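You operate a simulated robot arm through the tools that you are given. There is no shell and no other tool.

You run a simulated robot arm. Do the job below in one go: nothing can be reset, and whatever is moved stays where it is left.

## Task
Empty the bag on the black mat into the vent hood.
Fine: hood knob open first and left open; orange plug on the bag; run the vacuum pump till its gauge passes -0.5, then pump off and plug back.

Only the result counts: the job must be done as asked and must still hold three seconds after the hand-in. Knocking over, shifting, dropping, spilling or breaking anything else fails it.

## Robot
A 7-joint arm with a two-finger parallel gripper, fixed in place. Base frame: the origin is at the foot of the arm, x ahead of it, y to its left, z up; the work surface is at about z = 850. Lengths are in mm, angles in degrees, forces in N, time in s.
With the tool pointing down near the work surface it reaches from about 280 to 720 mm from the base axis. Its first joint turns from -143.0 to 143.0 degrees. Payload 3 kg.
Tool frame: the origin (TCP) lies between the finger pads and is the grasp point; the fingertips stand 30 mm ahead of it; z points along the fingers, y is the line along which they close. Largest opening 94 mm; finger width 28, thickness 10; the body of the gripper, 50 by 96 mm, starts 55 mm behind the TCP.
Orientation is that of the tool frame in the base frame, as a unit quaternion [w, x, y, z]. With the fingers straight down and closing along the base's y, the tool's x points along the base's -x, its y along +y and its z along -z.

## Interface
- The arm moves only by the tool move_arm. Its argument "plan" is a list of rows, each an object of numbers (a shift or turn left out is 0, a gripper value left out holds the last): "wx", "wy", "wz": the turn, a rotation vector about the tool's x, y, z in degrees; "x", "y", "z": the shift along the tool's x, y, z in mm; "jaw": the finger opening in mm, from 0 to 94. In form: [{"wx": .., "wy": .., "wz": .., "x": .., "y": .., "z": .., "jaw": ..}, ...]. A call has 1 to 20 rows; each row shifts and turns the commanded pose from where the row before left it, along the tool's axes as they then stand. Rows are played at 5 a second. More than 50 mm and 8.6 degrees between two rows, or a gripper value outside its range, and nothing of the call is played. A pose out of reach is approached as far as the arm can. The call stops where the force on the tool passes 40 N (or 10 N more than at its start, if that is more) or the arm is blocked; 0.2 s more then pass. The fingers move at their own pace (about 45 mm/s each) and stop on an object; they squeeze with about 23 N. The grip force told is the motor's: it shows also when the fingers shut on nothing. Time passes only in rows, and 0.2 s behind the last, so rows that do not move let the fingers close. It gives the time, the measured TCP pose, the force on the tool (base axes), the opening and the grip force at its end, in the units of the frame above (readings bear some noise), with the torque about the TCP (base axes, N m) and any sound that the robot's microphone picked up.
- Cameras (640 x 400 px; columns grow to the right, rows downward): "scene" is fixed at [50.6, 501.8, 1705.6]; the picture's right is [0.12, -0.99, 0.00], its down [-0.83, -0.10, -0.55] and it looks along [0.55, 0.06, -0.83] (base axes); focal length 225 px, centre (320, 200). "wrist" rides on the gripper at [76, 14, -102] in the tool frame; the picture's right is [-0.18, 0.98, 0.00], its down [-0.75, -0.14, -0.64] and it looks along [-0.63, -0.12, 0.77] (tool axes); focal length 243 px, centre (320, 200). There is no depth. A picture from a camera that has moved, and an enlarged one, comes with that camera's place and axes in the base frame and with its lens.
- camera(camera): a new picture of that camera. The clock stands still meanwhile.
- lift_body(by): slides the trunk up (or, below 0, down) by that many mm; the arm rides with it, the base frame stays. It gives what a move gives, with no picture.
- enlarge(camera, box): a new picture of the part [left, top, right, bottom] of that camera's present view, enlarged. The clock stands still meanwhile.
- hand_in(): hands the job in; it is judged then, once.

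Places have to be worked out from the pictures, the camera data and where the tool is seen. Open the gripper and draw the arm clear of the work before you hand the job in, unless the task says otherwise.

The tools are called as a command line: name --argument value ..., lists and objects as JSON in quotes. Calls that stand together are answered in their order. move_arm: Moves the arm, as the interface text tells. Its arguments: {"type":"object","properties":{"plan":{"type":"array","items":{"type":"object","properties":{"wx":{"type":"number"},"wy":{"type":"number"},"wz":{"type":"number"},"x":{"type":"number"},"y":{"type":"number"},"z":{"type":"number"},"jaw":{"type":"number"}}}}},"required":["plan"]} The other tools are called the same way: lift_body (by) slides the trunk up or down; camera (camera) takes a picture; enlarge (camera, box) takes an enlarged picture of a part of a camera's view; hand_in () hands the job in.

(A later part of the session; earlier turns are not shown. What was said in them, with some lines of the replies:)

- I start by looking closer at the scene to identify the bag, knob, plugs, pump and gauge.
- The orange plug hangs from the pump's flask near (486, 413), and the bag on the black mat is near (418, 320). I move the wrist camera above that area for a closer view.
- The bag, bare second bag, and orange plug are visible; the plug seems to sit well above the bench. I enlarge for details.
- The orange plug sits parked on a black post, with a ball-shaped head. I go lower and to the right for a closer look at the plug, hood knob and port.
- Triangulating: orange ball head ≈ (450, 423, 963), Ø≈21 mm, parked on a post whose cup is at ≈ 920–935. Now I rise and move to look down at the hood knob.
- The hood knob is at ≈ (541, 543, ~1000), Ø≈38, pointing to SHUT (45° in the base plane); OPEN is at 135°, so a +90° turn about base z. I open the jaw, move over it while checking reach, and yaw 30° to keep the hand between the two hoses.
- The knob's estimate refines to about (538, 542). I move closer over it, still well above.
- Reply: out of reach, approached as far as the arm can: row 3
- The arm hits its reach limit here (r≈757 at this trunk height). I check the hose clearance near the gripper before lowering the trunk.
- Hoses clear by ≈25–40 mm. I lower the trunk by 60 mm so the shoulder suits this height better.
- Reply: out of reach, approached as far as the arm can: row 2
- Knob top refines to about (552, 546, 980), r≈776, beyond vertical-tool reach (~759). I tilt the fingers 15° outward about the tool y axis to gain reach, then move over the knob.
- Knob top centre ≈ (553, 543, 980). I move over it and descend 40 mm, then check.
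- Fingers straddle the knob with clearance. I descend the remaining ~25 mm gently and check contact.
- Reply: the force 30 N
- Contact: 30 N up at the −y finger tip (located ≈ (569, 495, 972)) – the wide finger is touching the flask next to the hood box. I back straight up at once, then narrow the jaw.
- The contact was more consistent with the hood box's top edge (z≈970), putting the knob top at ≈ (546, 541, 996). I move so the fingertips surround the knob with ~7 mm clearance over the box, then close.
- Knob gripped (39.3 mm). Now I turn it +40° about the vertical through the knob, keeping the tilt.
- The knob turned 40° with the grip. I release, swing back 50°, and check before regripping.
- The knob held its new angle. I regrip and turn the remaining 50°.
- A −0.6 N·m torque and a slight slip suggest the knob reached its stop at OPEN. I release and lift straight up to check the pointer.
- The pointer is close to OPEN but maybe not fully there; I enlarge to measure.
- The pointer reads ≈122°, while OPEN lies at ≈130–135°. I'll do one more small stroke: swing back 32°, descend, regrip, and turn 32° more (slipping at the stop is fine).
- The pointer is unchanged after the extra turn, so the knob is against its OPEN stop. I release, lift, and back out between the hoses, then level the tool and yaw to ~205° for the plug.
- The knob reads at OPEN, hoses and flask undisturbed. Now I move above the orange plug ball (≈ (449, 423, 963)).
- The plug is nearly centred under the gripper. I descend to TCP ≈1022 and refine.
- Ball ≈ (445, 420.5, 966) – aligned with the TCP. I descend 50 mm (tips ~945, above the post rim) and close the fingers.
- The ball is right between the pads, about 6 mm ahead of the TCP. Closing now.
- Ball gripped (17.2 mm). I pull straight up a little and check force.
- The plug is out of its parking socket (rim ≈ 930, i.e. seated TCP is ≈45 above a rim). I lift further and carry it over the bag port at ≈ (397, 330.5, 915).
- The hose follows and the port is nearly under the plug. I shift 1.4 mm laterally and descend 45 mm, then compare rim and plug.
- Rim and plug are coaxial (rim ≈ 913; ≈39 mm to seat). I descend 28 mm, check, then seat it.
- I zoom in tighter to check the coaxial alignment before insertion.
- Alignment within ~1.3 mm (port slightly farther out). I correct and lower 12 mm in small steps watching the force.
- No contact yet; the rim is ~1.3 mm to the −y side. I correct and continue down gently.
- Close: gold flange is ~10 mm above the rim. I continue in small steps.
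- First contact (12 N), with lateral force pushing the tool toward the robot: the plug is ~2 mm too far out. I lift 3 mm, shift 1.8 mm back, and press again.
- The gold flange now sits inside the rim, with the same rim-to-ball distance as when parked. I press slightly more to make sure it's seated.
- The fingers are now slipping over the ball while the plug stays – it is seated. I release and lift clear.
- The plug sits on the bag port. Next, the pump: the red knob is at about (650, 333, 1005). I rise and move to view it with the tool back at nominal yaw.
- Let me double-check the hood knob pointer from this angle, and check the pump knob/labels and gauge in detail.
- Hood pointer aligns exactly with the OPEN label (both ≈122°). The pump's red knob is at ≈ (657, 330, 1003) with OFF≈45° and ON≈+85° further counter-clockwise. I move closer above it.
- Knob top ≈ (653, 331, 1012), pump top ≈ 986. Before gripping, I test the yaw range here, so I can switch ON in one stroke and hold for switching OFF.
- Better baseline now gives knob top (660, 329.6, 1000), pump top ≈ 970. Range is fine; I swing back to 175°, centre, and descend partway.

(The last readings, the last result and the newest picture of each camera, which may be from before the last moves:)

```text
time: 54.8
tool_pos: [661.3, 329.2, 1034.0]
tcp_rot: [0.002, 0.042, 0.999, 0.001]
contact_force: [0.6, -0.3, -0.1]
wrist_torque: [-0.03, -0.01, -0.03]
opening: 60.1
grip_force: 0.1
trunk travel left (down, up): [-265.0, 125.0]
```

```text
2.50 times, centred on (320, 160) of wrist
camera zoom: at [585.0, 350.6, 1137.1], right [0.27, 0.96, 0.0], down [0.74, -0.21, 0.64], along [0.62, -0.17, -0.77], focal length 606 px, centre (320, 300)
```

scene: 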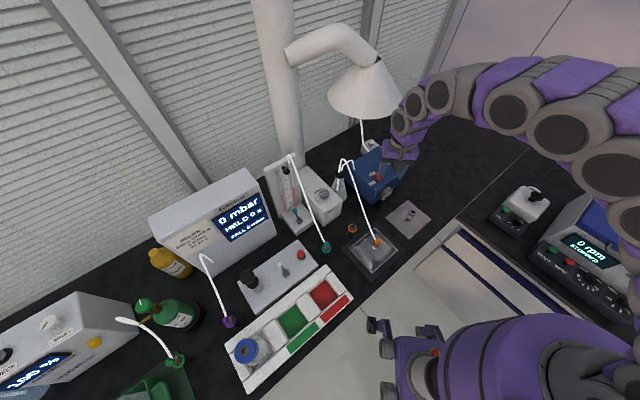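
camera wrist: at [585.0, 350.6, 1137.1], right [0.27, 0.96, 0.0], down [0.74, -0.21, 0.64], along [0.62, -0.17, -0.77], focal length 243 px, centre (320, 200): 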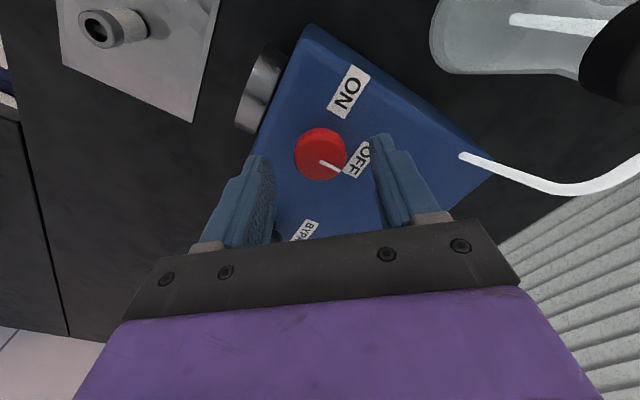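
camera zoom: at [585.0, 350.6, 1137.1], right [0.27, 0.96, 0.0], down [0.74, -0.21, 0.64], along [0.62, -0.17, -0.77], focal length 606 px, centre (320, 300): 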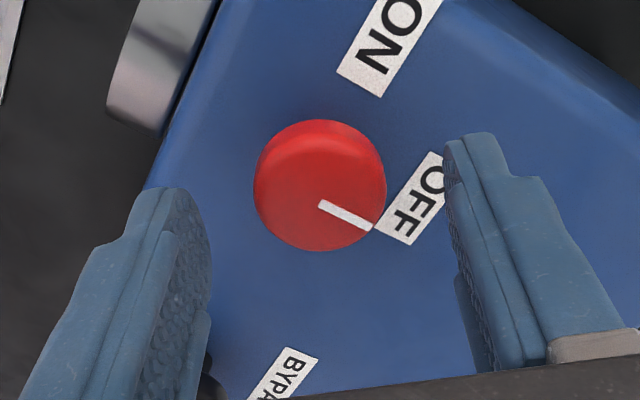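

Centered, knob top ≈1001. I descend 22 mm (tips ≈982) and close on the knob.

move_arm --plan '[{"z": 11}, {"z": 11}, {}, {"jaw": 20}, {}, {}, {}, {}]'

enlarge --camera "wrist" --box '[220, 80, 420, 240]'

enlarge --camera "scene" --box '[365, 180, 405, 210]'

```text
time: 56.6
tool_pos: [659.1, 328.3, 1013.5]
tcp_rot: [0.0, 0.044, 0.999, 0.0]
contact_force: [1.0, 0.4, -0.6]
wrist_torque: [0.01, -0.19, 0.01]
opening: 33.2
grip_force: 44.8
trunk travel left (down, up): [-265.0, 125.0]
```

```text
2.50 times, centred on (320, 160) of wrist
camera zoom: at [584.4, 350.5, 1116.6], right [0.27, 0.96, 0.0], down [0.74, -0.21, 0.64], along [0.62, -0.17, -0.77], focal length 606 px, centre (320, 300)
```

zoom: 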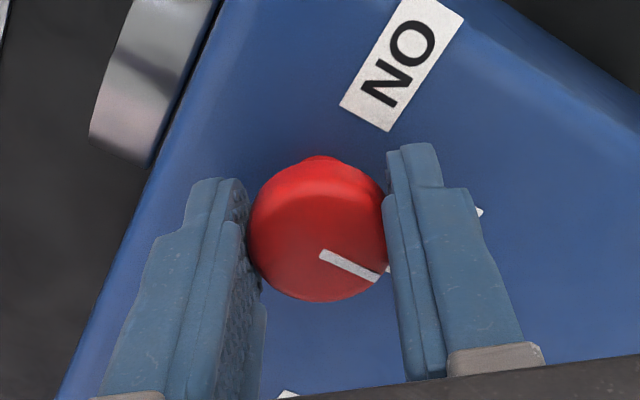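

```text
13.33 times, centred on (385, 195) of scene
camera zoom: at [50.6, 501.8, 1705.6], right [0.12, -0.99, 0.0], down [-0.83, -0.1, -0.55], along [0.55, 0.06, -0.83], focal length 3004 px, centre (-547, 267)
```

zoom: 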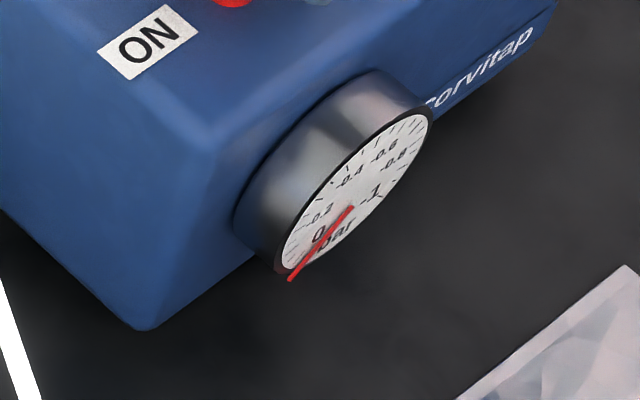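

Gripped (33 mm); the gauge is readable from the scene camera and sits at 0. I turn the knob +85° toward ON.

move_arm --plan '[{"wz": -8.5}, {"wz": -8.5}, {"wz": -8.5}, {"wz": -8.5}, {"wz": -8.5}, {"wz": -8.5}, {"wz": -8.5}, {"wz": -8.5}, {"wz": -8.5}, {"wz": -8.5}]'

enlarge --camera "wrist" --box '[220, 80, 420, 240]'

enlarge --camera "scene" --box '[365, 180, 405, 210]'

```text
time: 58.8
tool_pos: [661.7, 328.3, 1013.9]
tcp_rot: [0.001, -0.644, 0.765, 0.0]
contact_force: [5.2, -10.6, -8.3]
wrist_torque: [0.38, -0.35, -0.43]
opening: 33.2
grip_force: 45.1
trunk travel left (down, up): [-265.0, 125.0]
heard: click
```

```text
2.50 times, centred on (320, 160) of wrist
camera zoom: at [633.2, 256.6, 1116.6], right [-0.94, 0.35, 0.0], down [0.27, 0.72, 0.64], along [0.23, 0.6, -0.77], focal length 606 px, centre (320, 300)
```

zoom: 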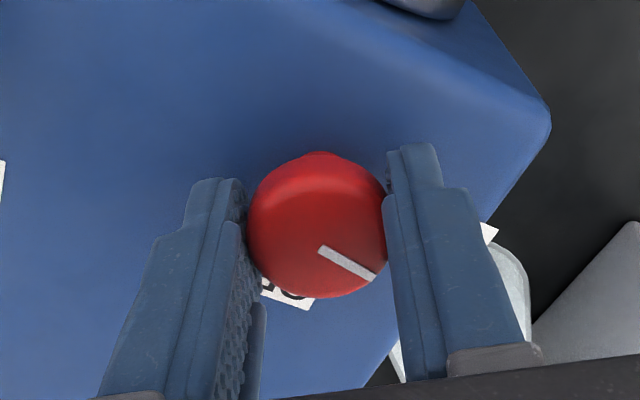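

```text
13.33 times, centred on (385, 195) of scene
camera zoom: at [50.6, 501.8, 1705.6], right [0.12, -0.99, 0.0], down [-0.83, -0.1, -0.55], along [0.55, 0.06, -0.83], focal length 3004 px, centre (-547, 267)
```

zoom: 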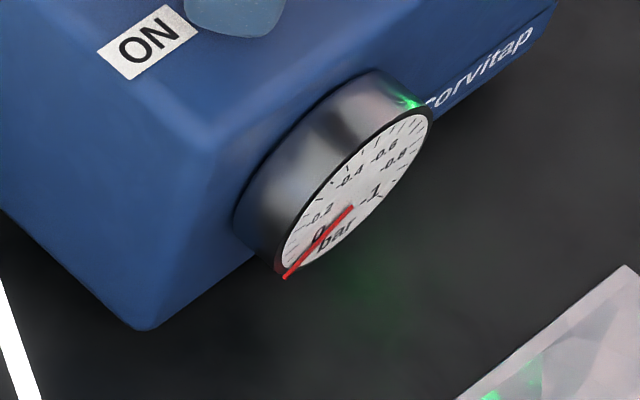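

A click and a green lamp: the pump is running, and the needle has started to move. I wait in short steps watching the gauge.

move_arm --plan '[{}, {}, {}, {}]'

enlarge --camera "scene" --box '[365, 180, 405, 210]'

enlarge --camera "scene" --box '[320, 130, 440, 290]'

```text
time: 59.8
tool_pos: [661.2, 328.0, 1012.5]
tcp_rot: [0.001, -0.642, 0.767, 0.0]
contact_force: [10.7, -7.3, -4.4]
wrist_torque: [0.77, -0.38, -0.19]
opening: 33.1
grip_force: 45.2
trunk travel left (down, up): [-265.0, 125.0]
```

```text
13.33 times, centred on (385, 195) of scene
camera zoom: at [50.6, 501.8, 1705.6], right [0.12, -0.99, 0.0], down [-0.83, -0.1, -0.55], along [0.55, 0.06, -0.83], focal length 3004 px, centre (-547, 267)
```

zoom: 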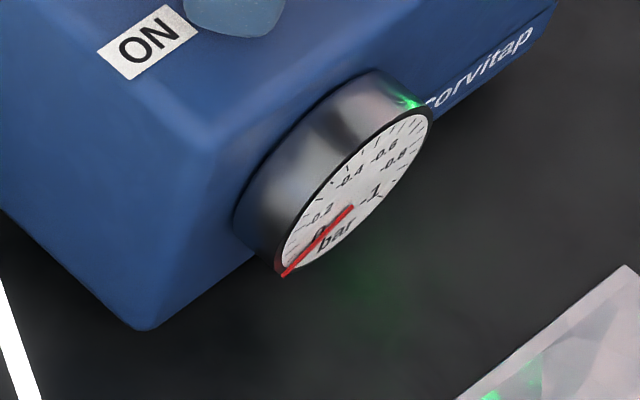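

```text
2.50 times, centred on (380, 210) of scene
camera zoom: at [50.6, 501.8, 1705.6], right [0.12, -0.99, 0.0], down [-0.83, -0.1, -0.55], along [0.55, 0.06, -0.83], focal length 563 px, centre (170, 175)
```

zoom: 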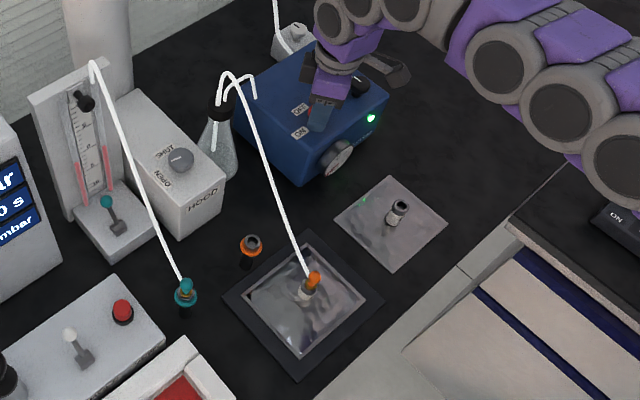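

The bag visibly flattens and the needle creeps. I wait 3 s more.

move_arm --plan '[{}, {}, {}, {}, {}, {}, {}, {}, {}, {}, {}, {}, {}, {}]'

enlarge --camera "scene" --box '[365, 180, 405, 210]'

```text
time: 62.8
tool_pos: [660.8, 327.8, 1013.5]
tcp_rot: [0.001, -0.643, 0.766, 0.001]
contact_force: [20.5, -6.4, 6.4]
wrist_torque: [-0.36, -0.29, -0.09]
opening: 32.9
grip_force: 44.8
trunk travel left (down, up): [-265.0, 125.0]
```

```text
13.33 times, centred on (385, 195) of scene
camera zoom: at [50.6, 501.8, 1705.6], right [0.12, -0.99, 0.0], down [-0.83, -0.1, -0.55], along [0.55, 0.06, -0.83], focal length 3004 px, centre (-547, 267)
```

zoom: 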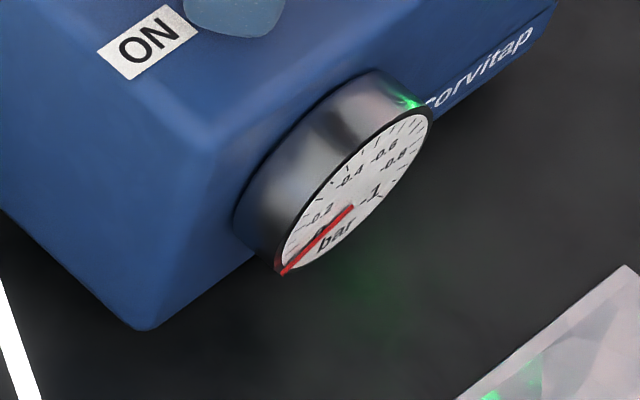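

The lateral force on the knob is growing, so I release my grip while the pump runs, and look at the bag and gauge.

move_arm --plan '[{"jaw": 60}, {}, {}, {}, {}]'

enlarge --camera "scene" --box '[365, 180, 405, 210]'

enlarge --camera "scene" --box '[320, 130, 440, 290]'

enlarge --camera "wrist" --box '[160, 40, 480, 240]'

```text
time: 64.0
tool_pos: [660.0, 330.4, 1013.1]
tcp_rot: [0.0, -0.644, 0.765, 0.0]
contact_force: [-0.1, 0.9, -0.6]
wrist_torque: [-0.03, 0.02, -0.01]
opening: 59.7
grip_force: 0.1
trunk travel left (down, up): [-265.0, 125.0]
```

```text
13.33 times, centred on (385, 195) of scene
camera zoom: at [50.6, 501.8, 1705.6], right [0.12, -0.99, 0.0], down [-0.83, -0.1, -0.55], along [0.55, 0.06, -0.83], focal length 3004 px, centre (-547, 267)
```

zoom: 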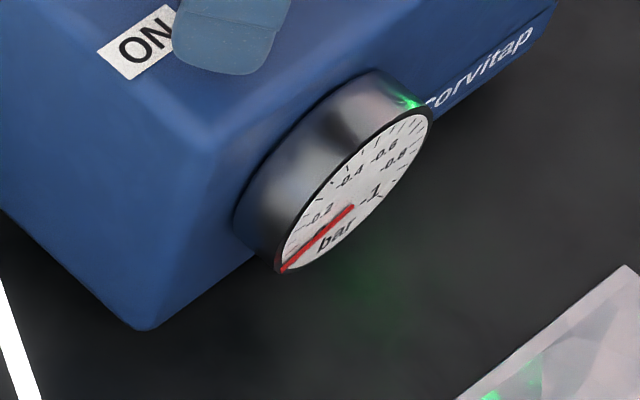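

```text
2.50 times, centred on (380, 210) of scene
camera zoom: at [50.6, 501.8, 1705.6], right [0.12, -0.99, 0.0], down [-0.83, -0.1, -0.55], along [0.55, 0.06, -0.83], focal length 563 px, centre (170, 175)
```

zoom: 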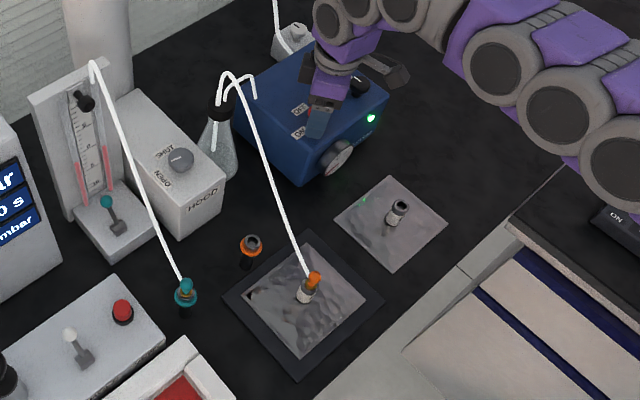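

```text
2.00 times, centred on (320, 140) of wrist
camera zoom: at [631.7, 258.5, 1116.8], right [-0.94, 0.35, 0.0], down [0.27, 0.72, 0.64], along [0.23, 0.6, -0.77], focal length 485 px, centre (320, 320)
```

zoom: 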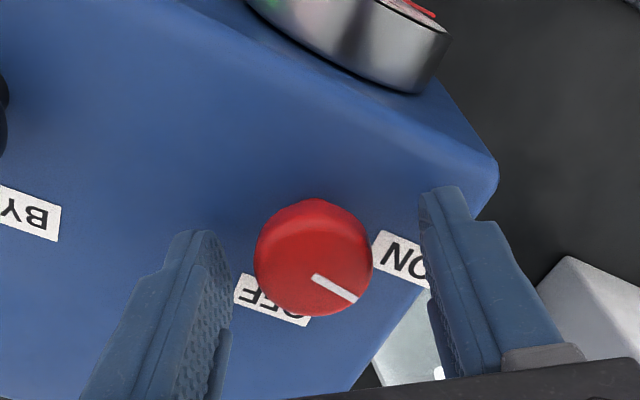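

The bag has gone flat; the needle should now fall faster. I wait 2 s while staying ready around the knob.

move_arm --plan '[{}, {}, {}, {}, {}, {}, {}, {}, {}]'

enlarge --camera "scene" --box '[365, 180, 405, 210]'

```text
time: 66.0
tool_pos: [660.5, 330.6, 1013.6]
tcp_rot: [-0.001, -0.643, 0.766, 0.0]
contact_force: [-0.6, 0.2, 0.5]
wrist_torque: [-0.01, -0.05, -0.03]
opening: 60.1
grip_force: 0.2
trunk travel left (down, up): [-265.0, 125.0]
```

```text
13.33 times, centred on (385, 195) of scene
camera zoom: at [50.6, 501.8, 1705.6], right [0.12, -0.99, 0.0], down [-0.83, -0.1, -0.55], along [0.55, 0.06, -0.83], focal length 3004 px, centre (-547, 267)
```

zoom: 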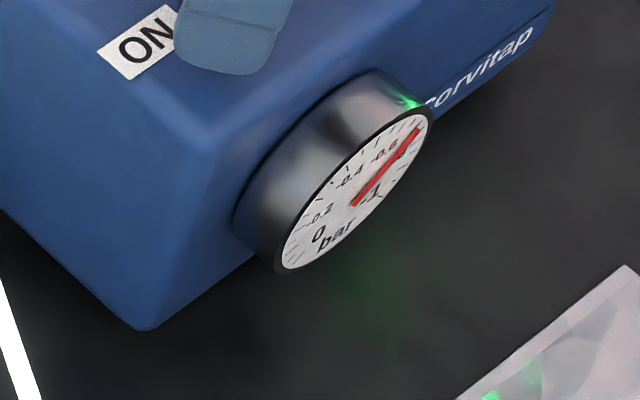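

The needle has jumped past −0.6 (beyond −0.5). I grip the knob and turn it back to OFF now.

move_arm --plan '[{"jaw": 20}, {}, {}, {"wz": 8.5}, {"wz": 8.5}, {"wz": 8.5}, {"wz": 8.5}, {"wz": 8.5}, {"wz": 8.5}, {"wz": 8.5}, {"wz": 8.5}, {"wz": 8.5}, {"wz": 8.5}]'

enlarge --camera "scene" --box '[365, 180, 405, 210]'

enlarge --camera "wrist" --box '[220, 80, 420, 240]'

```text
time: 68.8
tool_pos: [660.6, 329.4, 1013.8]
tcp_rot: [0.0, 0.045, 0.999, 0.0]
contact_force: [19.3, -6.4, 4.1]
wrist_torque: [-0.22, -0.9, 0.35]
opening: 33.3
grip_force: 44.9
trunk travel left (down, up): [-265.0, 125.0]
heard: click
```

```text
13.33 times, centred on (385, 195) of scene
camera zoom: at [50.6, 501.8, 1705.6], right [0.12, -0.99, 0.0], down [-0.83, -0.1, -0.55], along [0.55, 0.06, -0.83], focal length 3004 px, centre (-547, 267)
```

zoom: 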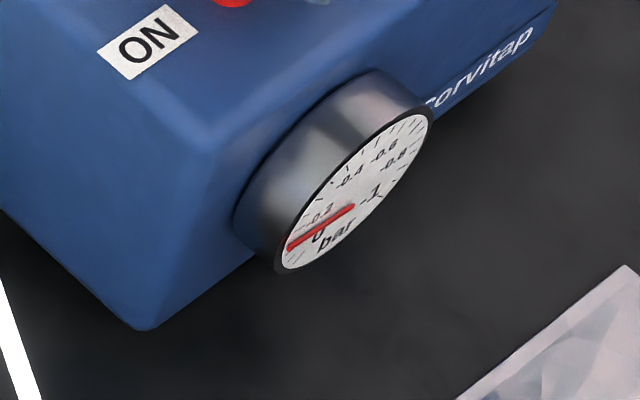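

```text
2.50 times, centred on (320, 160) of wrist
camera zoom: at [584.8, 350.7, 1116.8], right [0.27, 0.96, 0.0], down [0.74, -0.21, 0.64], along [0.62, -0.17, -0.77], focal length 606 px, centre (320, 300)
```

zoom: 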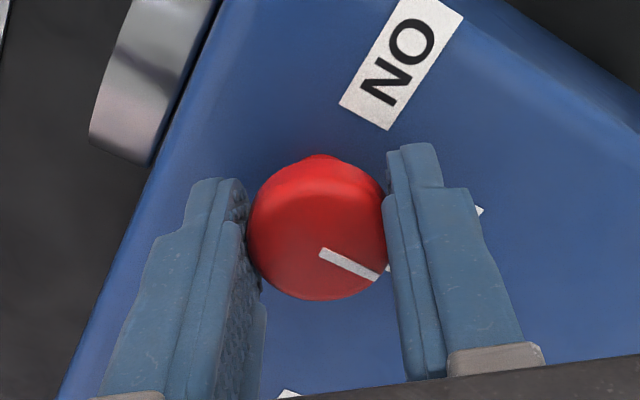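

Clicked OFF, lamp out, and the gauge relaxes toward 0. I release, rise, and head back over the bag to fetch the plug.

move_arm --plan '[{"jaw": 60}, {}, {}, {"z": -30}, {"z": -40}, {"z": -40}, {"z": -40}, {"wz": -8}, {"wz": -8}, {"wz": -8}, {"wz": -6}, {}]'

enlarge --camera "scene" --box '[320, 130, 440, 290]'

enlarge --camera "scene" --box '[350, 215, 410, 275]'

```text
time: 71.4
tool_pos: [658.2, 329.0, 1164.9]
tcp_rot: [0.001, -0.219, 0.976, 0.0]
contact_force: [-1.8, -1.4, 1.1]
wrist_torque: [0.19, -0.21, 0.0]
opening: 59.9
grip_force: 0.0
trunk travel left (down, up): [-265.0, 125.0]
```

```text
2.50 times, centred on (380, 210) of scene
camera zoom: at [50.6, 501.8, 1705.6], right [0.12, -0.99, 0.0], down [-0.83, -0.1, -0.55], along [0.55, 0.06, -0.83], focal length 563 px, centre (170, 175)
```

zoom: 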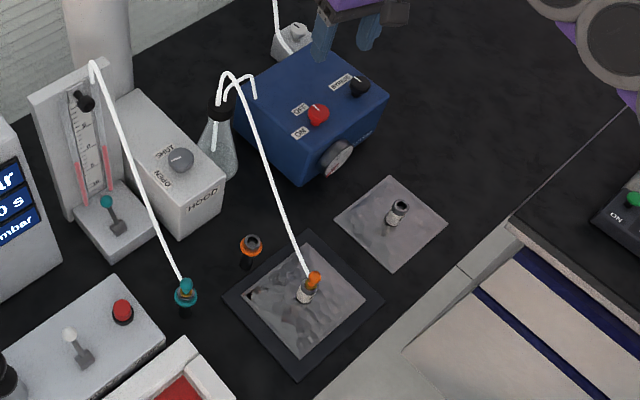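

```text
6.67 times, centred on (380, 245) of scene
camera zoom: at [50.6, 501.8, 1705.6], right [0.12, -0.99, 0.0], down [-0.83, -0.1, -0.55], along [0.55, 0.06, -0.83], focal length 1502 px, centre (-80, -100)
```

zoom: 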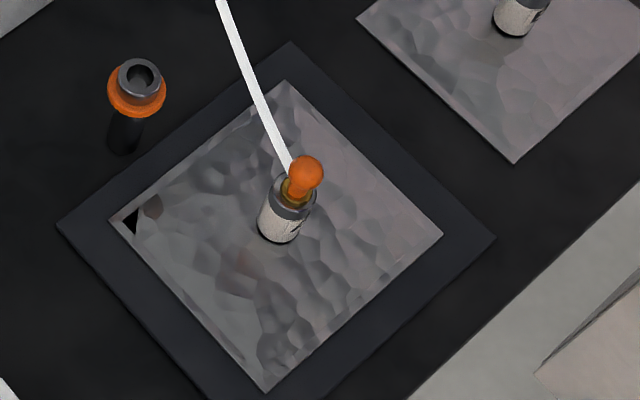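

The bag is flat and empty, pump off. I fly back to above the plugged port (≈ (398, 330)).

move_arm --plan '[{"x": 39.1, "y": 18.65}, {"x": 39.1, "y": 18.65}, {"x": 39.1, "y": 18.65}, {"x": 39.1, "y": 18.65}, {"x": 39.1, "y": 18.65}, {"x": 39.1, "y": 18.65}, {"z": 30}, {"z": 30}, {"z": 30}, {}, {}]'

camera --camera "wrist"

enlarge --camera "wrist" --box '[260, 30, 380, 130]'

```text
time: 73.8
tool_pos: [400.0, 332.9, 1072.2]
tcp_rot: [0.0, -0.218, 0.976, 0.0]
contact_force: [0.7, -0.2, -1.0]
wrist_torque: [0.01, 0.01, 0.0]
opening: 60.0
grip_force: 0.0
trunk travel left (down, up): [-265.0, 125.0]
```

```text
taken
camera wrist: at [324.3, 314.3, 1176.0], right [-0.25, 0.97, 0.0], down [0.74, 0.19, 0.64], along [0.62, 0.16, -0.77], focal length 243 px, centre (320, 200)
```

wrist: 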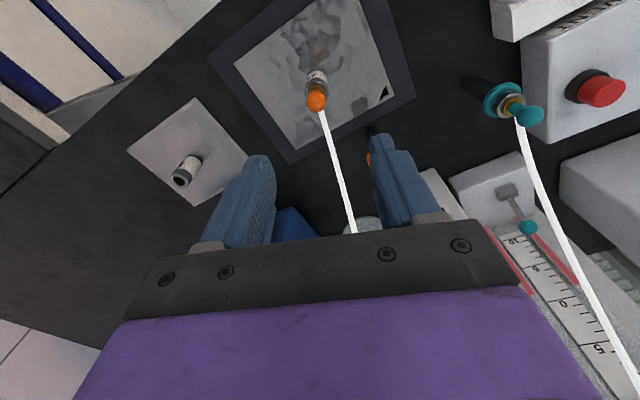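

```text
4.00 times, centred on (320, 80) of wrist
camera zoom: at [324.3, 314.3, 1176.0], right [-0.25, 0.97, 0.0], down [0.74, 0.19, 0.64], along [0.62, 0.16, -0.77], focal length 970 px, centre (320, 680)
```

zoom: 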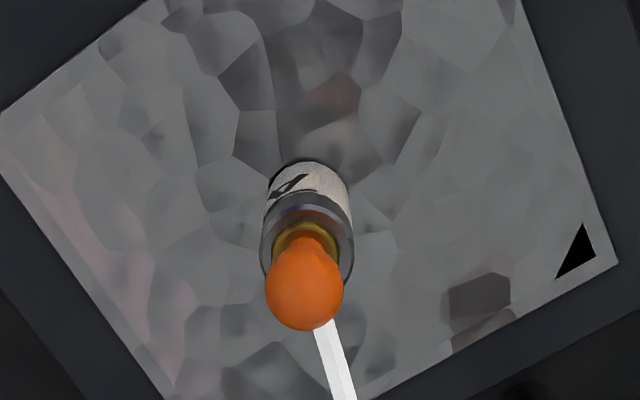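

The ball is 3 mm to the −y side. I correct and descend in two stages.

move_arm --plan '[{"x": 1.5, "y": -3}, {"z": 35}, {"z": 35}, {}, {}]'

enlarge --camera "wrist" --box '[220, 80, 420, 240]'

```text
time: 75.0
tool_pos: [400.0, 328.1, 1002.5]
tcp_rot: [0.0, -0.218, 0.976, 0.0]
contact_force: [0.1, -0.2, 0.9]
wrist_torque: [-0.02, -0.01, 0.01]
opening: 59.9
grip_force: 0.1
trunk travel left (down, up): [-265.0, 125.0]
```

```text
2.50 times, centred on (320, 160) of wrist
camera zoom: at [325.0, 309.4, 1105.8], right [-0.25, 0.97, 0.0], down [0.74, 0.19, 0.64], along [0.62, 0.16, -0.77], focal length 606 px, centre (320, 300)
```

zoom: 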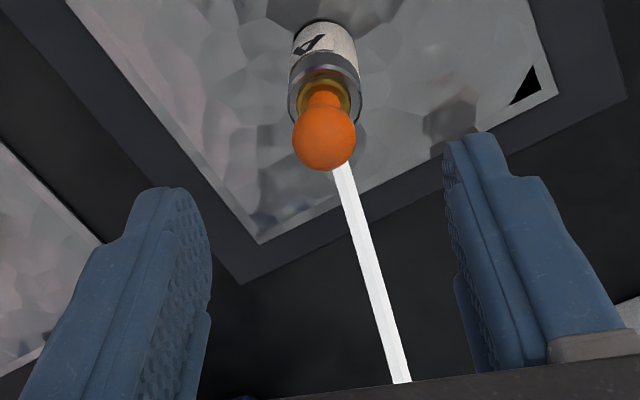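

Well aligned. I descend to ≈950 and check the ball position before gripping.

move_arm --plan '[{"x": 2, "y": 0.8}, {"z": 26}, {"z": 26}, {}, {}]'

enlarge --camera "wrist" --box '[220, 80, 420, 240]'

```text
time: 76.2
tool_pos: [396.8, 326.6, 951.6]
tcp_rot: [0.0, -0.218, 0.976, -0.001]
contact_force: [-0.9, 0.3, 0.1]
wrist_torque: [0.01, -0.02, -0.01]
opening: 59.9
grip_force: 0.0
trunk travel left (down, up): [-265.0, 125.0]
```

```text
2.50 times, centred on (320, 160) of wrist
camera zoom: at [321.7, 308.0, 1055.0], right [-0.25, 0.97, 0.0], down [0.74, 0.19, 0.64], along [0.62, 0.16, -0.77], focal length 606 px, centre (320, 300)
```

zoom: 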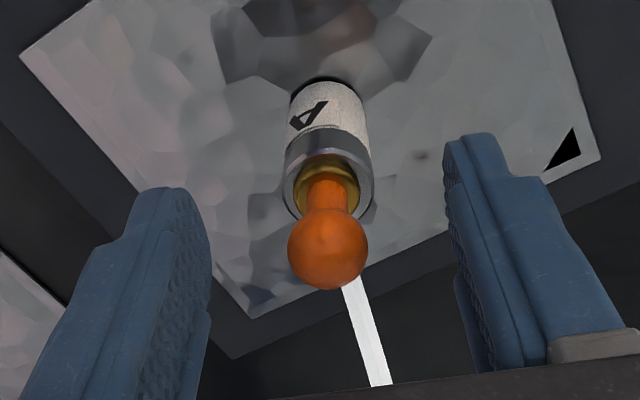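

The ball sits at the same image place as in the original grip (only 1.7 mm lateral). I correct and close.

move_arm --plan '[{"y": 1.6}, {}, {"jaw": 6}, {}, {}, {}, {}]'

enlarge --camera "wrist" --box '[220, 80, 420, 240]'

```text
time: 77.8
tool_pos: [396.3, 328.7, 951.5]
tcp_rot: [0.0, -0.217, 0.976, 0.0]
contact_force: [-0.5, 0.0, 0.1]
wrist_torque: [-0.01, -0.02, -0.01]
opening: 17.3
grip_force: 23.3
trunk travel left (down, up): [-265.0, 125.0]
```

```text
2.50 times, centred on (320, 160) of wrist
camera zoom: at [320.6, 310.2, 1054.6], right [-0.25, 0.97, 0.0], down [0.74, 0.19, 0.64], along [0.62, 0.16, -0.77], focal length 606 px, centre (320, 300)
```

zoom: 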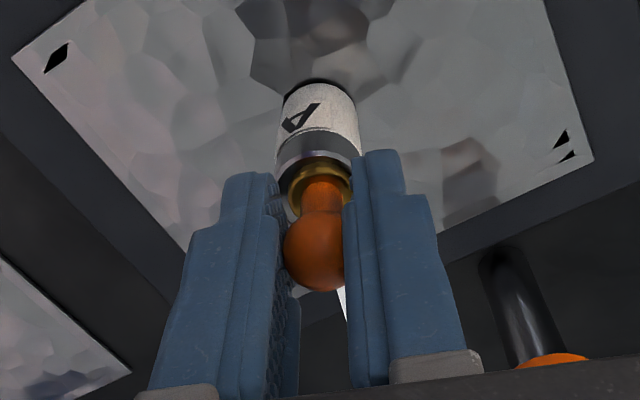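

Gripped. I pull up gently and check that the bag stays put.

move_arm --plan '[{"z": -5}, {"z": -5}, {"z": -8}, {"z": -12}, {}]'

enlarge --camera "wrist" --box '[220, 80, 420, 240]'

enlarge --camera "scene" --box '[340, 200, 420, 290]'

```text
time: 79.0
tool_pos: [397.6, 330.2, 980.3]
tcp_rot: [0.0, -0.217, 0.976, 0.0]
contact_force: [0.2, -0.4, -0.1]
wrist_torque: [0.0, -0.02, -0.03]
opening: 17.1
grip_force: 23.1
trunk travel left (down, up): [-265.0, 125.0]
```

```text
2.50 times, centred on (320, 160) of wrist
camera zoom: at [321.2, 311.5, 1084.0], right [-0.25, 0.97, 0.0], down [0.74, 0.19, 0.64], along [0.62, 0.16, -0.77], focal length 606 px, centre (320, 300)
```

zoom: 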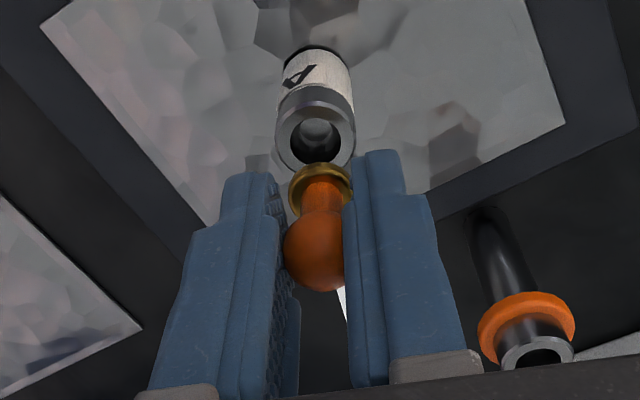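

```text
4.44 times, centred on (380, 245) of scene
camera zoom: at [50.6, 501.8, 1705.6], right [0.12, -0.99, 0.0], down [-0.83, -0.1, -0.55], along [0.55, 0.06, -0.83], focal length 1002 px, centre (53, 0)
```

zoom: 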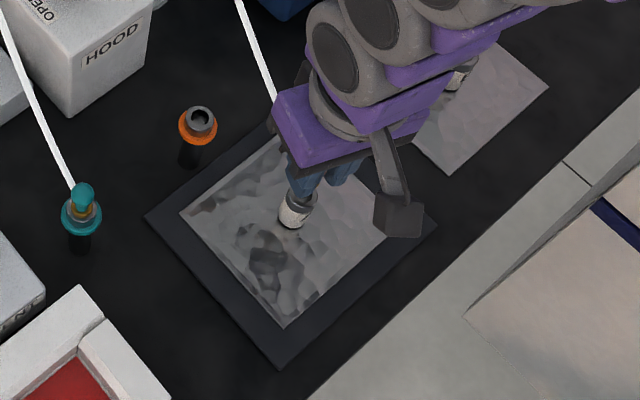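

Plug is out and the flat bag stayed in place. I lift and carry the plug back above its parking socket.

move_arm --plan '[{"z": -32}, {"z": -33}, {"x": -21, "y": 15.15}, {"x": -21, "y": 15.15}, {"x": -21, "y": 15.15}, {"x": -20.9, "y": 15.15}, {}, {}]'

enlarge --camera "wrist" --box '[220, 40, 420, 200]'

```text
time: 80.8
tool_pos: [446.2, 419.6, 1044.9]
tcp_rot: [0.0, -0.218, 0.976, 0.0]
contact_force: [-0.3, 0.2, -1.5]
wrist_torque: [-0.02, 0.02, -0.02]
opening: 17.4
grip_force: 22.9
trunk travel left (down, up): [-265.0, 125.0]
```

```text
2.50 times, centred on (320, 120) of wrist
camera zoom: at [371.5, 401.8, 1149.0], right [-0.25, 0.97, 0.0], down [0.74, 0.19, 0.64], along [0.62, 0.16, -0.77], focal length 606 px, centre (320, 400)
```

zoom: 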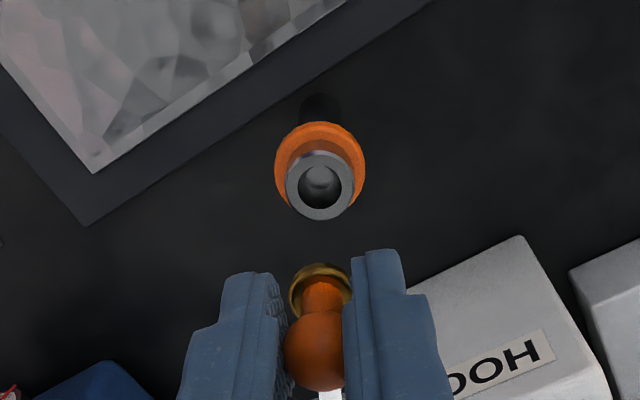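

Aligned over the socket. I descend 42 mm to compare with the view I had right after unplugging.

move_arm --plan '[{"z": 21}, {"z": 21}, {}, {}]'

enlarge --camera "wrist" --box '[220, 80, 420, 240]'

```text
time: 81.8
tool_pos: [447.9, 418.5, 1006.3]
tcp_rot: [0.0, -0.217, 0.976, 0.0]
contact_force: [-0.3, -0.1, -0.1]
wrist_torque: [-0.01, 0.0, -0.03]
opening: 17.5
grip_force: 23.2
trunk travel left (down, up): [-265.0, 125.0]
```

```text
2.50 times, centred on (320, 160) of wrist
camera zoom: at [372.2, 400.6, 1109.7], right [-0.25, 0.97, 0.0], down [0.74, 0.19, 0.64], along [0.62, 0.16, -0.77], focal length 606 px, centre (320, 300)
```

zoom: 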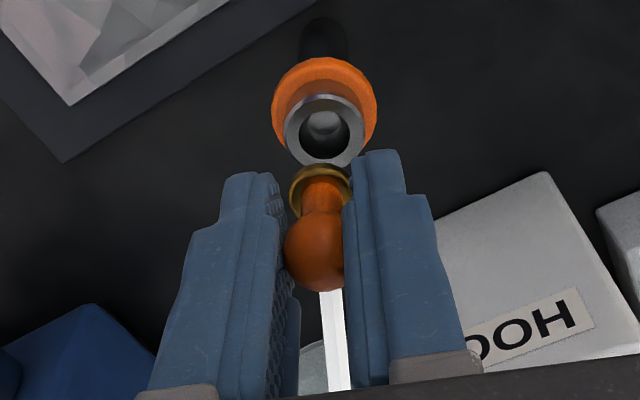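

Rim is 1.5 mm to the +y side. I correct, descend 17 mm, recheck.

move_arm --plan '[{"y": 1.5}, {"z": 8}, {"z": 9}, {}, {}]'

enlarge --camera "wrist" --box '[290, 105, 350, 205]'

```text
time: 83.0
tool_pos: [446.7, 421.5, 986.3]
tcp_rot: [0.001, -0.218, 0.976, 0.0]
contact_force: [-1.2, 0.9, -1.8]
wrist_torque: [-0.01, -0.02, 0.02]
opening: 17.4
grip_force: 22.8
trunk travel left (down, up): [-265.0, 125.0]
```

```text
4.00 times, centred on (320, 155) of wrist
camera zoom: at [370.8, 402.6, 1091.3], right [-0.25, 0.97, 0.0], down [0.74, 0.19, 0.64], along [0.62, 0.16, -0.77], focal length 970 px, centre (320, 380)
```

zoom: 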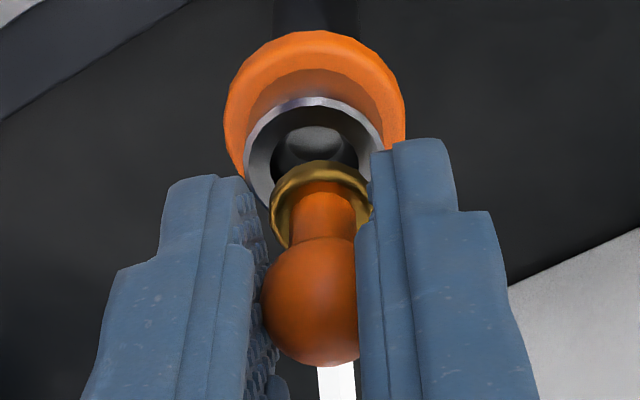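

About 1 mm lateral; the depth alignment matches. I correct and lower another 7 mm.

move_arm --plan '[{"y": -1}, {"z": 3}, {"z": 3}, {}, {}]'

enlarge --camera "wrist" --box '[290, 105, 350, 205]'

```text
time: 84.2
tool_pos: [447.0, 419.7, 981.1]
tcp_rot: [-0.001, -0.217, 0.976, 0.0]
contact_force: [0.0, -0.5, -0.4]
wrist_torque: [-0.01, -0.02, -0.01]
opening: 17.3
grip_force: 22.7
trunk travel left (down, up): [-265.0, 125.0]
```

```text
4.00 times, centred on (320, 155) of wrist
camera zoom: at [370.9, 401.6, 1084.8], right [-0.25, 0.97, 0.0], down [0.74, 0.19, 0.64], along [0.62, 0.16, -0.77], focal length 970 px, centre (320, 380)
```

zoom: 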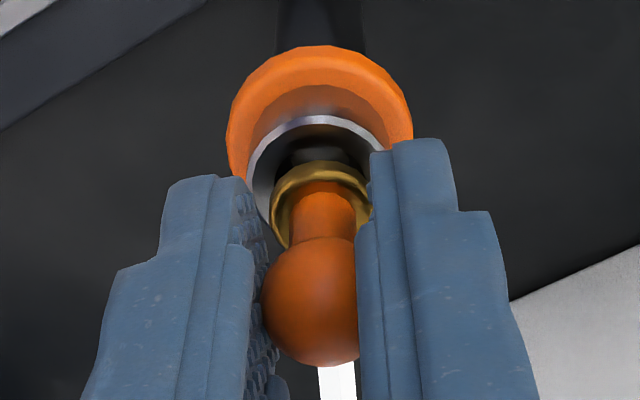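

Concentric. I lower 5 mm more, watching for contact.

move_arm --plan '[{"z": 2.5}, {"z": 2.5}, {}]'

enlarge --camera "wrist" --box '[290, 105, 350, 205]'

```text
time: 85.0
tool_pos: [446.4, 419.2, 977.0]
tcp_rot: [0.001, -0.218, 0.976, 0.0]
contact_force: [-0.9, 0.5, -0.4]
wrist_torque: [0.0, -0.01, -0.01]
opening: 17.7
grip_force: 22.9
trunk travel left (down, up): [-265.0, 125.0]
```

```text
4.00 times, centred on (320, 155) of wrist
camera zoom: at [370.8, 401.0, 1079.9], right [-0.25, 0.97, 0.0], down [0.74, 0.19, 0.64], along [0.62, 0.16, -0.77], focal length 970 px, centre (320, 380)
```

zoom: 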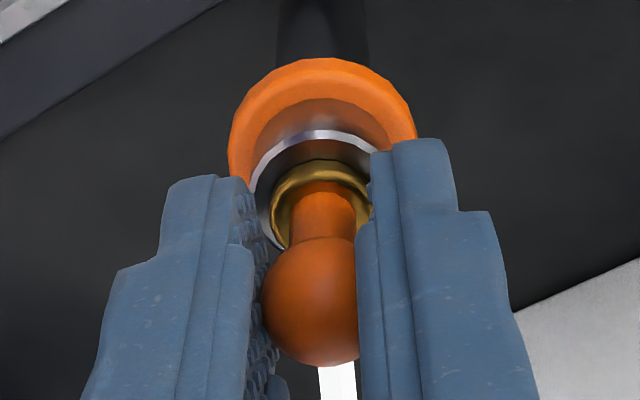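

Still free; continuing down 4 mm more.

move_arm --plan '[{"z": 2}, {"z": 2}, {}]'

enlarge --camera "wrist" --box '[290, 105, 350, 205]'

```text
time: 85.8
tool_pos: [448.1, 419.9, 973.2]
tcp_rot: [0.001, -0.217, 0.976, 0.002]
contact_force: [0.4, -3.1, 17.7]
wrist_torque: [0.01, -0.1, -0.04]
opening: 17.4
grip_force: 22.7
trunk travel left (down, up): [-265.0, 125.0]
```

```text
4.00 times, centred on (320, 155) of wrist
camera zoom: at [371.0, 401.2, 1076.0], right [-0.25, 0.97, 0.0], down [0.74, 0.19, 0.64], along [0.62, 0.16, -0.77], focal length 970 px, centre (320, 380)
```

zoom: 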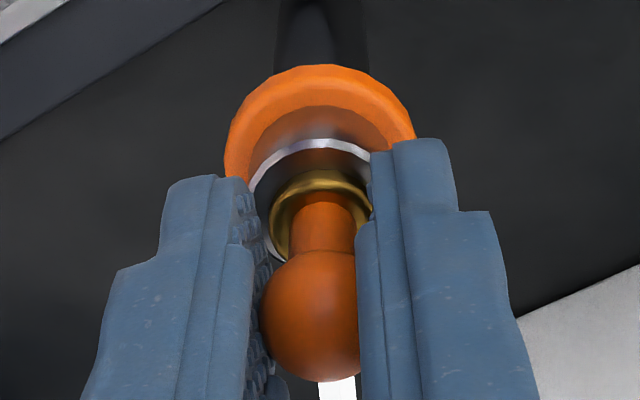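

Contact at 17 N, but the flange hasn't entered (as in my first try at the bag). I lift 3 mm, shift 1.8 mm back like before, and lower again.

move_arm --plan '[{"z": -3}, {"x": 1.8, "y": -0.4}, {}, {"z": 2}, {"z": 2}, {}]'

enlarge --camera "wrist" --box '[290, 105, 350, 205]'

```text
time: 87.2
tool_pos: [445.1, 418.9, 972.9]
tcp_rot: [0.001, -0.218, 0.976, 0.0]
contact_force: [-0.7, -1.5, 4.7]
wrist_torque: [-0.03, 0.02, -0.04]
opening: 17.3
grip_force: 23.2
trunk travel left (down, up): [-265.0, 125.0]
```

```text
4.00 times, centred on (320, 155) of wrist
camera zoom: at [369.0, 401.2, 1076.0], right [-0.25, 0.97, 0.0], down [0.74, 0.19, 0.64], along [0.62, 0.16, -0.77], focal length 970 px, centre (320, 380)
```

zoom: 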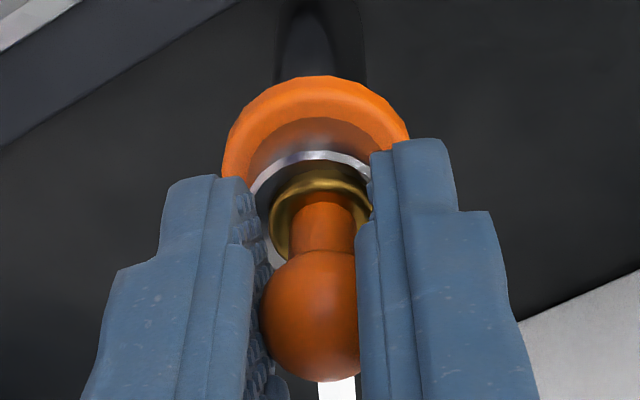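

Better: flange now almost within the rim, force 5 N. I press down 3 mm more in small steps.

move_arm --plan '[{"z": 1.5}, {"z": 1.5}, {}]'

enlarge --camera "wrist" --box '[290, 105, 350, 205]'

enlarge --camera "scene" --box '[335, 210, 375, 250]'

```text
time: 88.0
tool_pos: [444.8, 418.9, 967.3]
tcp_rot: [0.001, -0.218, 0.976, 0.0]
contact_force: [1.0, -0.1, 15.7]
wrist_torque: [-0.07, -0.08, -0.02]
opening: 17.8
grip_force: 23.3
trunk travel left (down, up): [-265.0, 125.0]
```

```text
4.00 times, centred on (320, 155) of wrist
camera zoom: at [369.2, 400.9, 1071.2], right [-0.25, 0.97, 0.0], down [0.74, 0.19, 0.64], along [0.62, 0.16, -0.77], focal length 970 px, centre (320, 380)
```

zoom: 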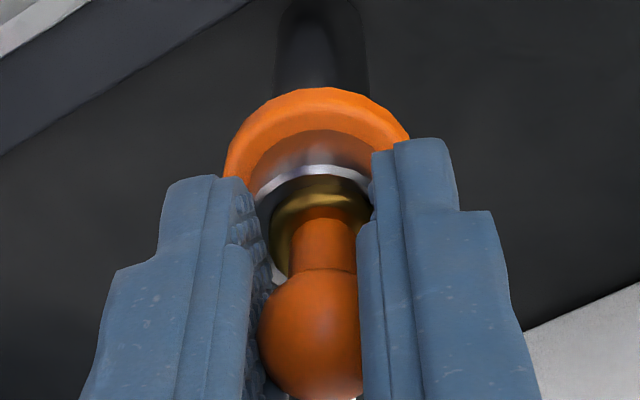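

```text
10.00 times, centred on (355, 230) of scene
camera zoom: at [50.6, 501.8, 1705.6], right [0.12, -0.99, 0.0], down [-0.83, -0.1, -0.55], along [0.55, 0.06, -0.83], focal length 2253 px, centre (-30, -100)
```

zoom: 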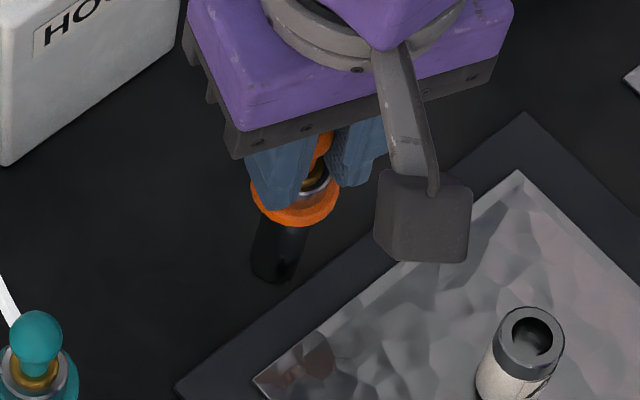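

The flange is seated (ring–flange–ball spacing as in the original parked state). I release and lift away.

move_arm --plan '[{"jaw": 50}, {}, {}, {"z": -20}, {"z": -30}, {"z": -40}, {"z": -40}, {}]'

enlarge --camera "wrist" --box '[260, 50, 380, 150]'

enlarge --camera "scene" --box '[335, 205, 395, 265]'

```text
time: 89.8
tool_pos: [443.7, 417.5, 1098.2]
tcp_rot: [0.0, -0.217, 0.976, 0.0]
contact_force: [0.0, 0.1, -0.1]
wrist_torque: [0.01, 0.0, -0.02]
opening: 50.0
grip_force: 0.1
trunk travel left (down, up): [-265.0, 125.0]
```

```text
4.00 times, centred on (320, 100) of wrist
camera zoom: at [367.7, 399.2, 1201.6], right [-0.25, 0.97, 0.0], down [0.74, 0.19, 0.64], along [0.62, 0.16, -0.77], focal length 970 px, centre (320, 600)
```

zoom: 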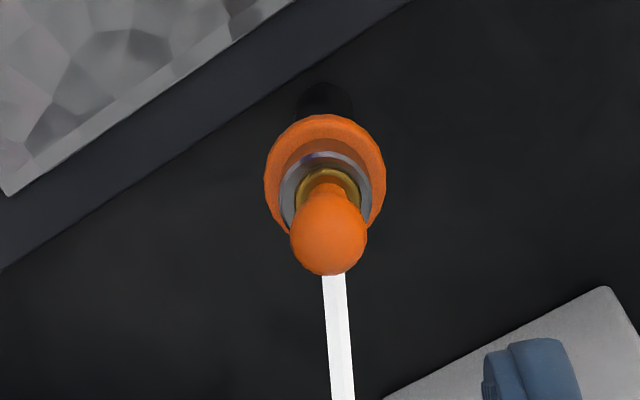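

```text
6.67 times, centred on (365, 235) of scene
camera zoom: at [50.6, 501.8, 1705.6], right [0.12, -0.99, 0.0], down [-0.83, -0.1, -0.55], along [0.55, 0.06, -0.83], focal length 1502 px, centre (20, -33)
```

zoom: 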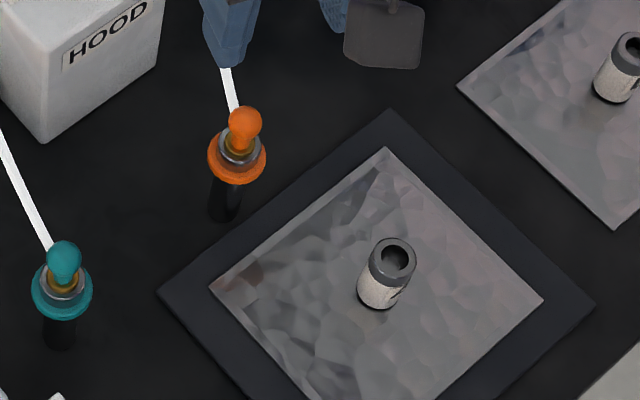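

The plug is parked, the bag flat and in place. I raise the arm clear of the work and take a final look.

move_arm --plan '[{"z": -40}, {"z": -40}, {"z": -40}, {"x": 25, "y": -35}, {"x": 25, "y": -35}, {"x": 25, "y": -35}, {}, {}, {}]'

camera --camera "scene"

enlarge --camera "scene" --box '[300, 130, 420, 210]'

enlarge --camera "scene" --box '[365, 180, 405, 210]'

```text
time: 91.8
tool_pos: [422.5, 290.0, 1214.7]
tcp_rot: [-0.001, -0.218, 0.976, 0.0]
contact_force: [0.3, 0.0, -0.6]
wrist_torque: [-0.01, -0.01, -0.02]
opening: 50.0
grip_force: 0.0
trunk travel left (down, up): [-265.0, 125.0]
```

```text
taken
```

scene: 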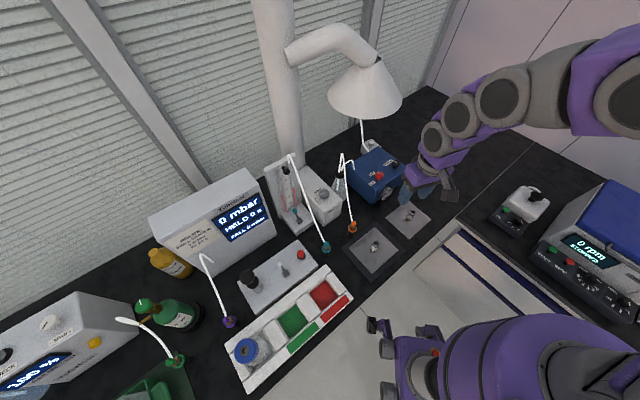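

```text
5.00 times, centred on (360, 170) of scene
camera zoom: at [50.6, 501.8, 1705.6], right [0.12, -0.99, 0.0], down [-0.83, -0.1, -0.55], along [0.55, 0.06, -0.83], focal length 1127 px, centre (120, 350)
```

zoom: 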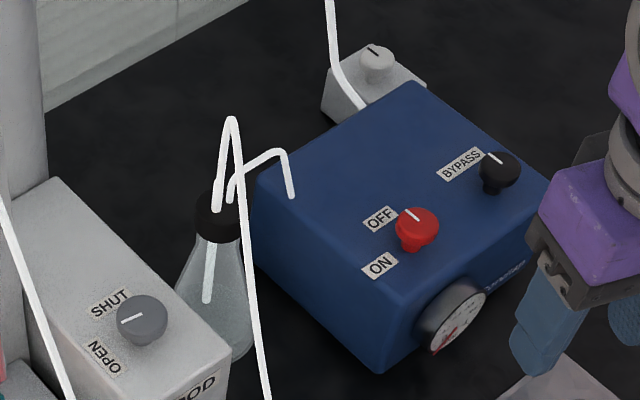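

```text
13.33 times, centred on (385, 195) of scene
camera zoom: at [50.6, 501.8, 1705.6], right [0.12, -0.99, 0.0], down [-0.83, -0.1, -0.55], along [0.55, 0.06, -0.83], focal length 3004 px, centre (-547, 267)
```

zoom: 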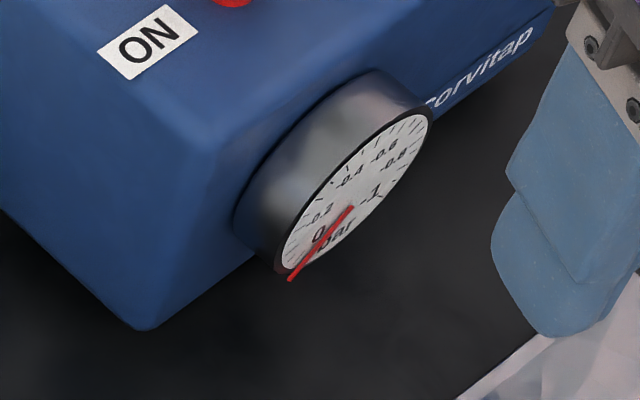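

Everything checks out: the bag on the black mat is empty, the hood is left OPEN, the pump is OFF with its gauge at 0, and the orange plug is back on its post. The gripper is open and the arm is clear, so I hand the job in.

hand_in

```text
The job is handed in.
```

The bag on the black mat is empty and the job is handed in. I don't have a result from the judging yet.

- **Hood:** I turned the knob to OPEN first, up against its stop, and left it there.
- **Plug and pump:** I seated the orange plug on the bag's port and switched the pump on. The bag went flat, and I switched the pump off with the gauge at about -0.7, past -0.5. The gauge has since returned to 0.
- **Plug back:** The orange plug is seated on its black post again, and the flat bag is still in place on the mat.
- **Contact on the hood box:** On the first approach to the hood knob, one finger pressed on something with about 30 N, most likely the top edge of the hood box. I backed off straight away, and nothing looked shifted or knocked over in the pictures afterwards.

The gripper is open and the arm is raised clear of the work.
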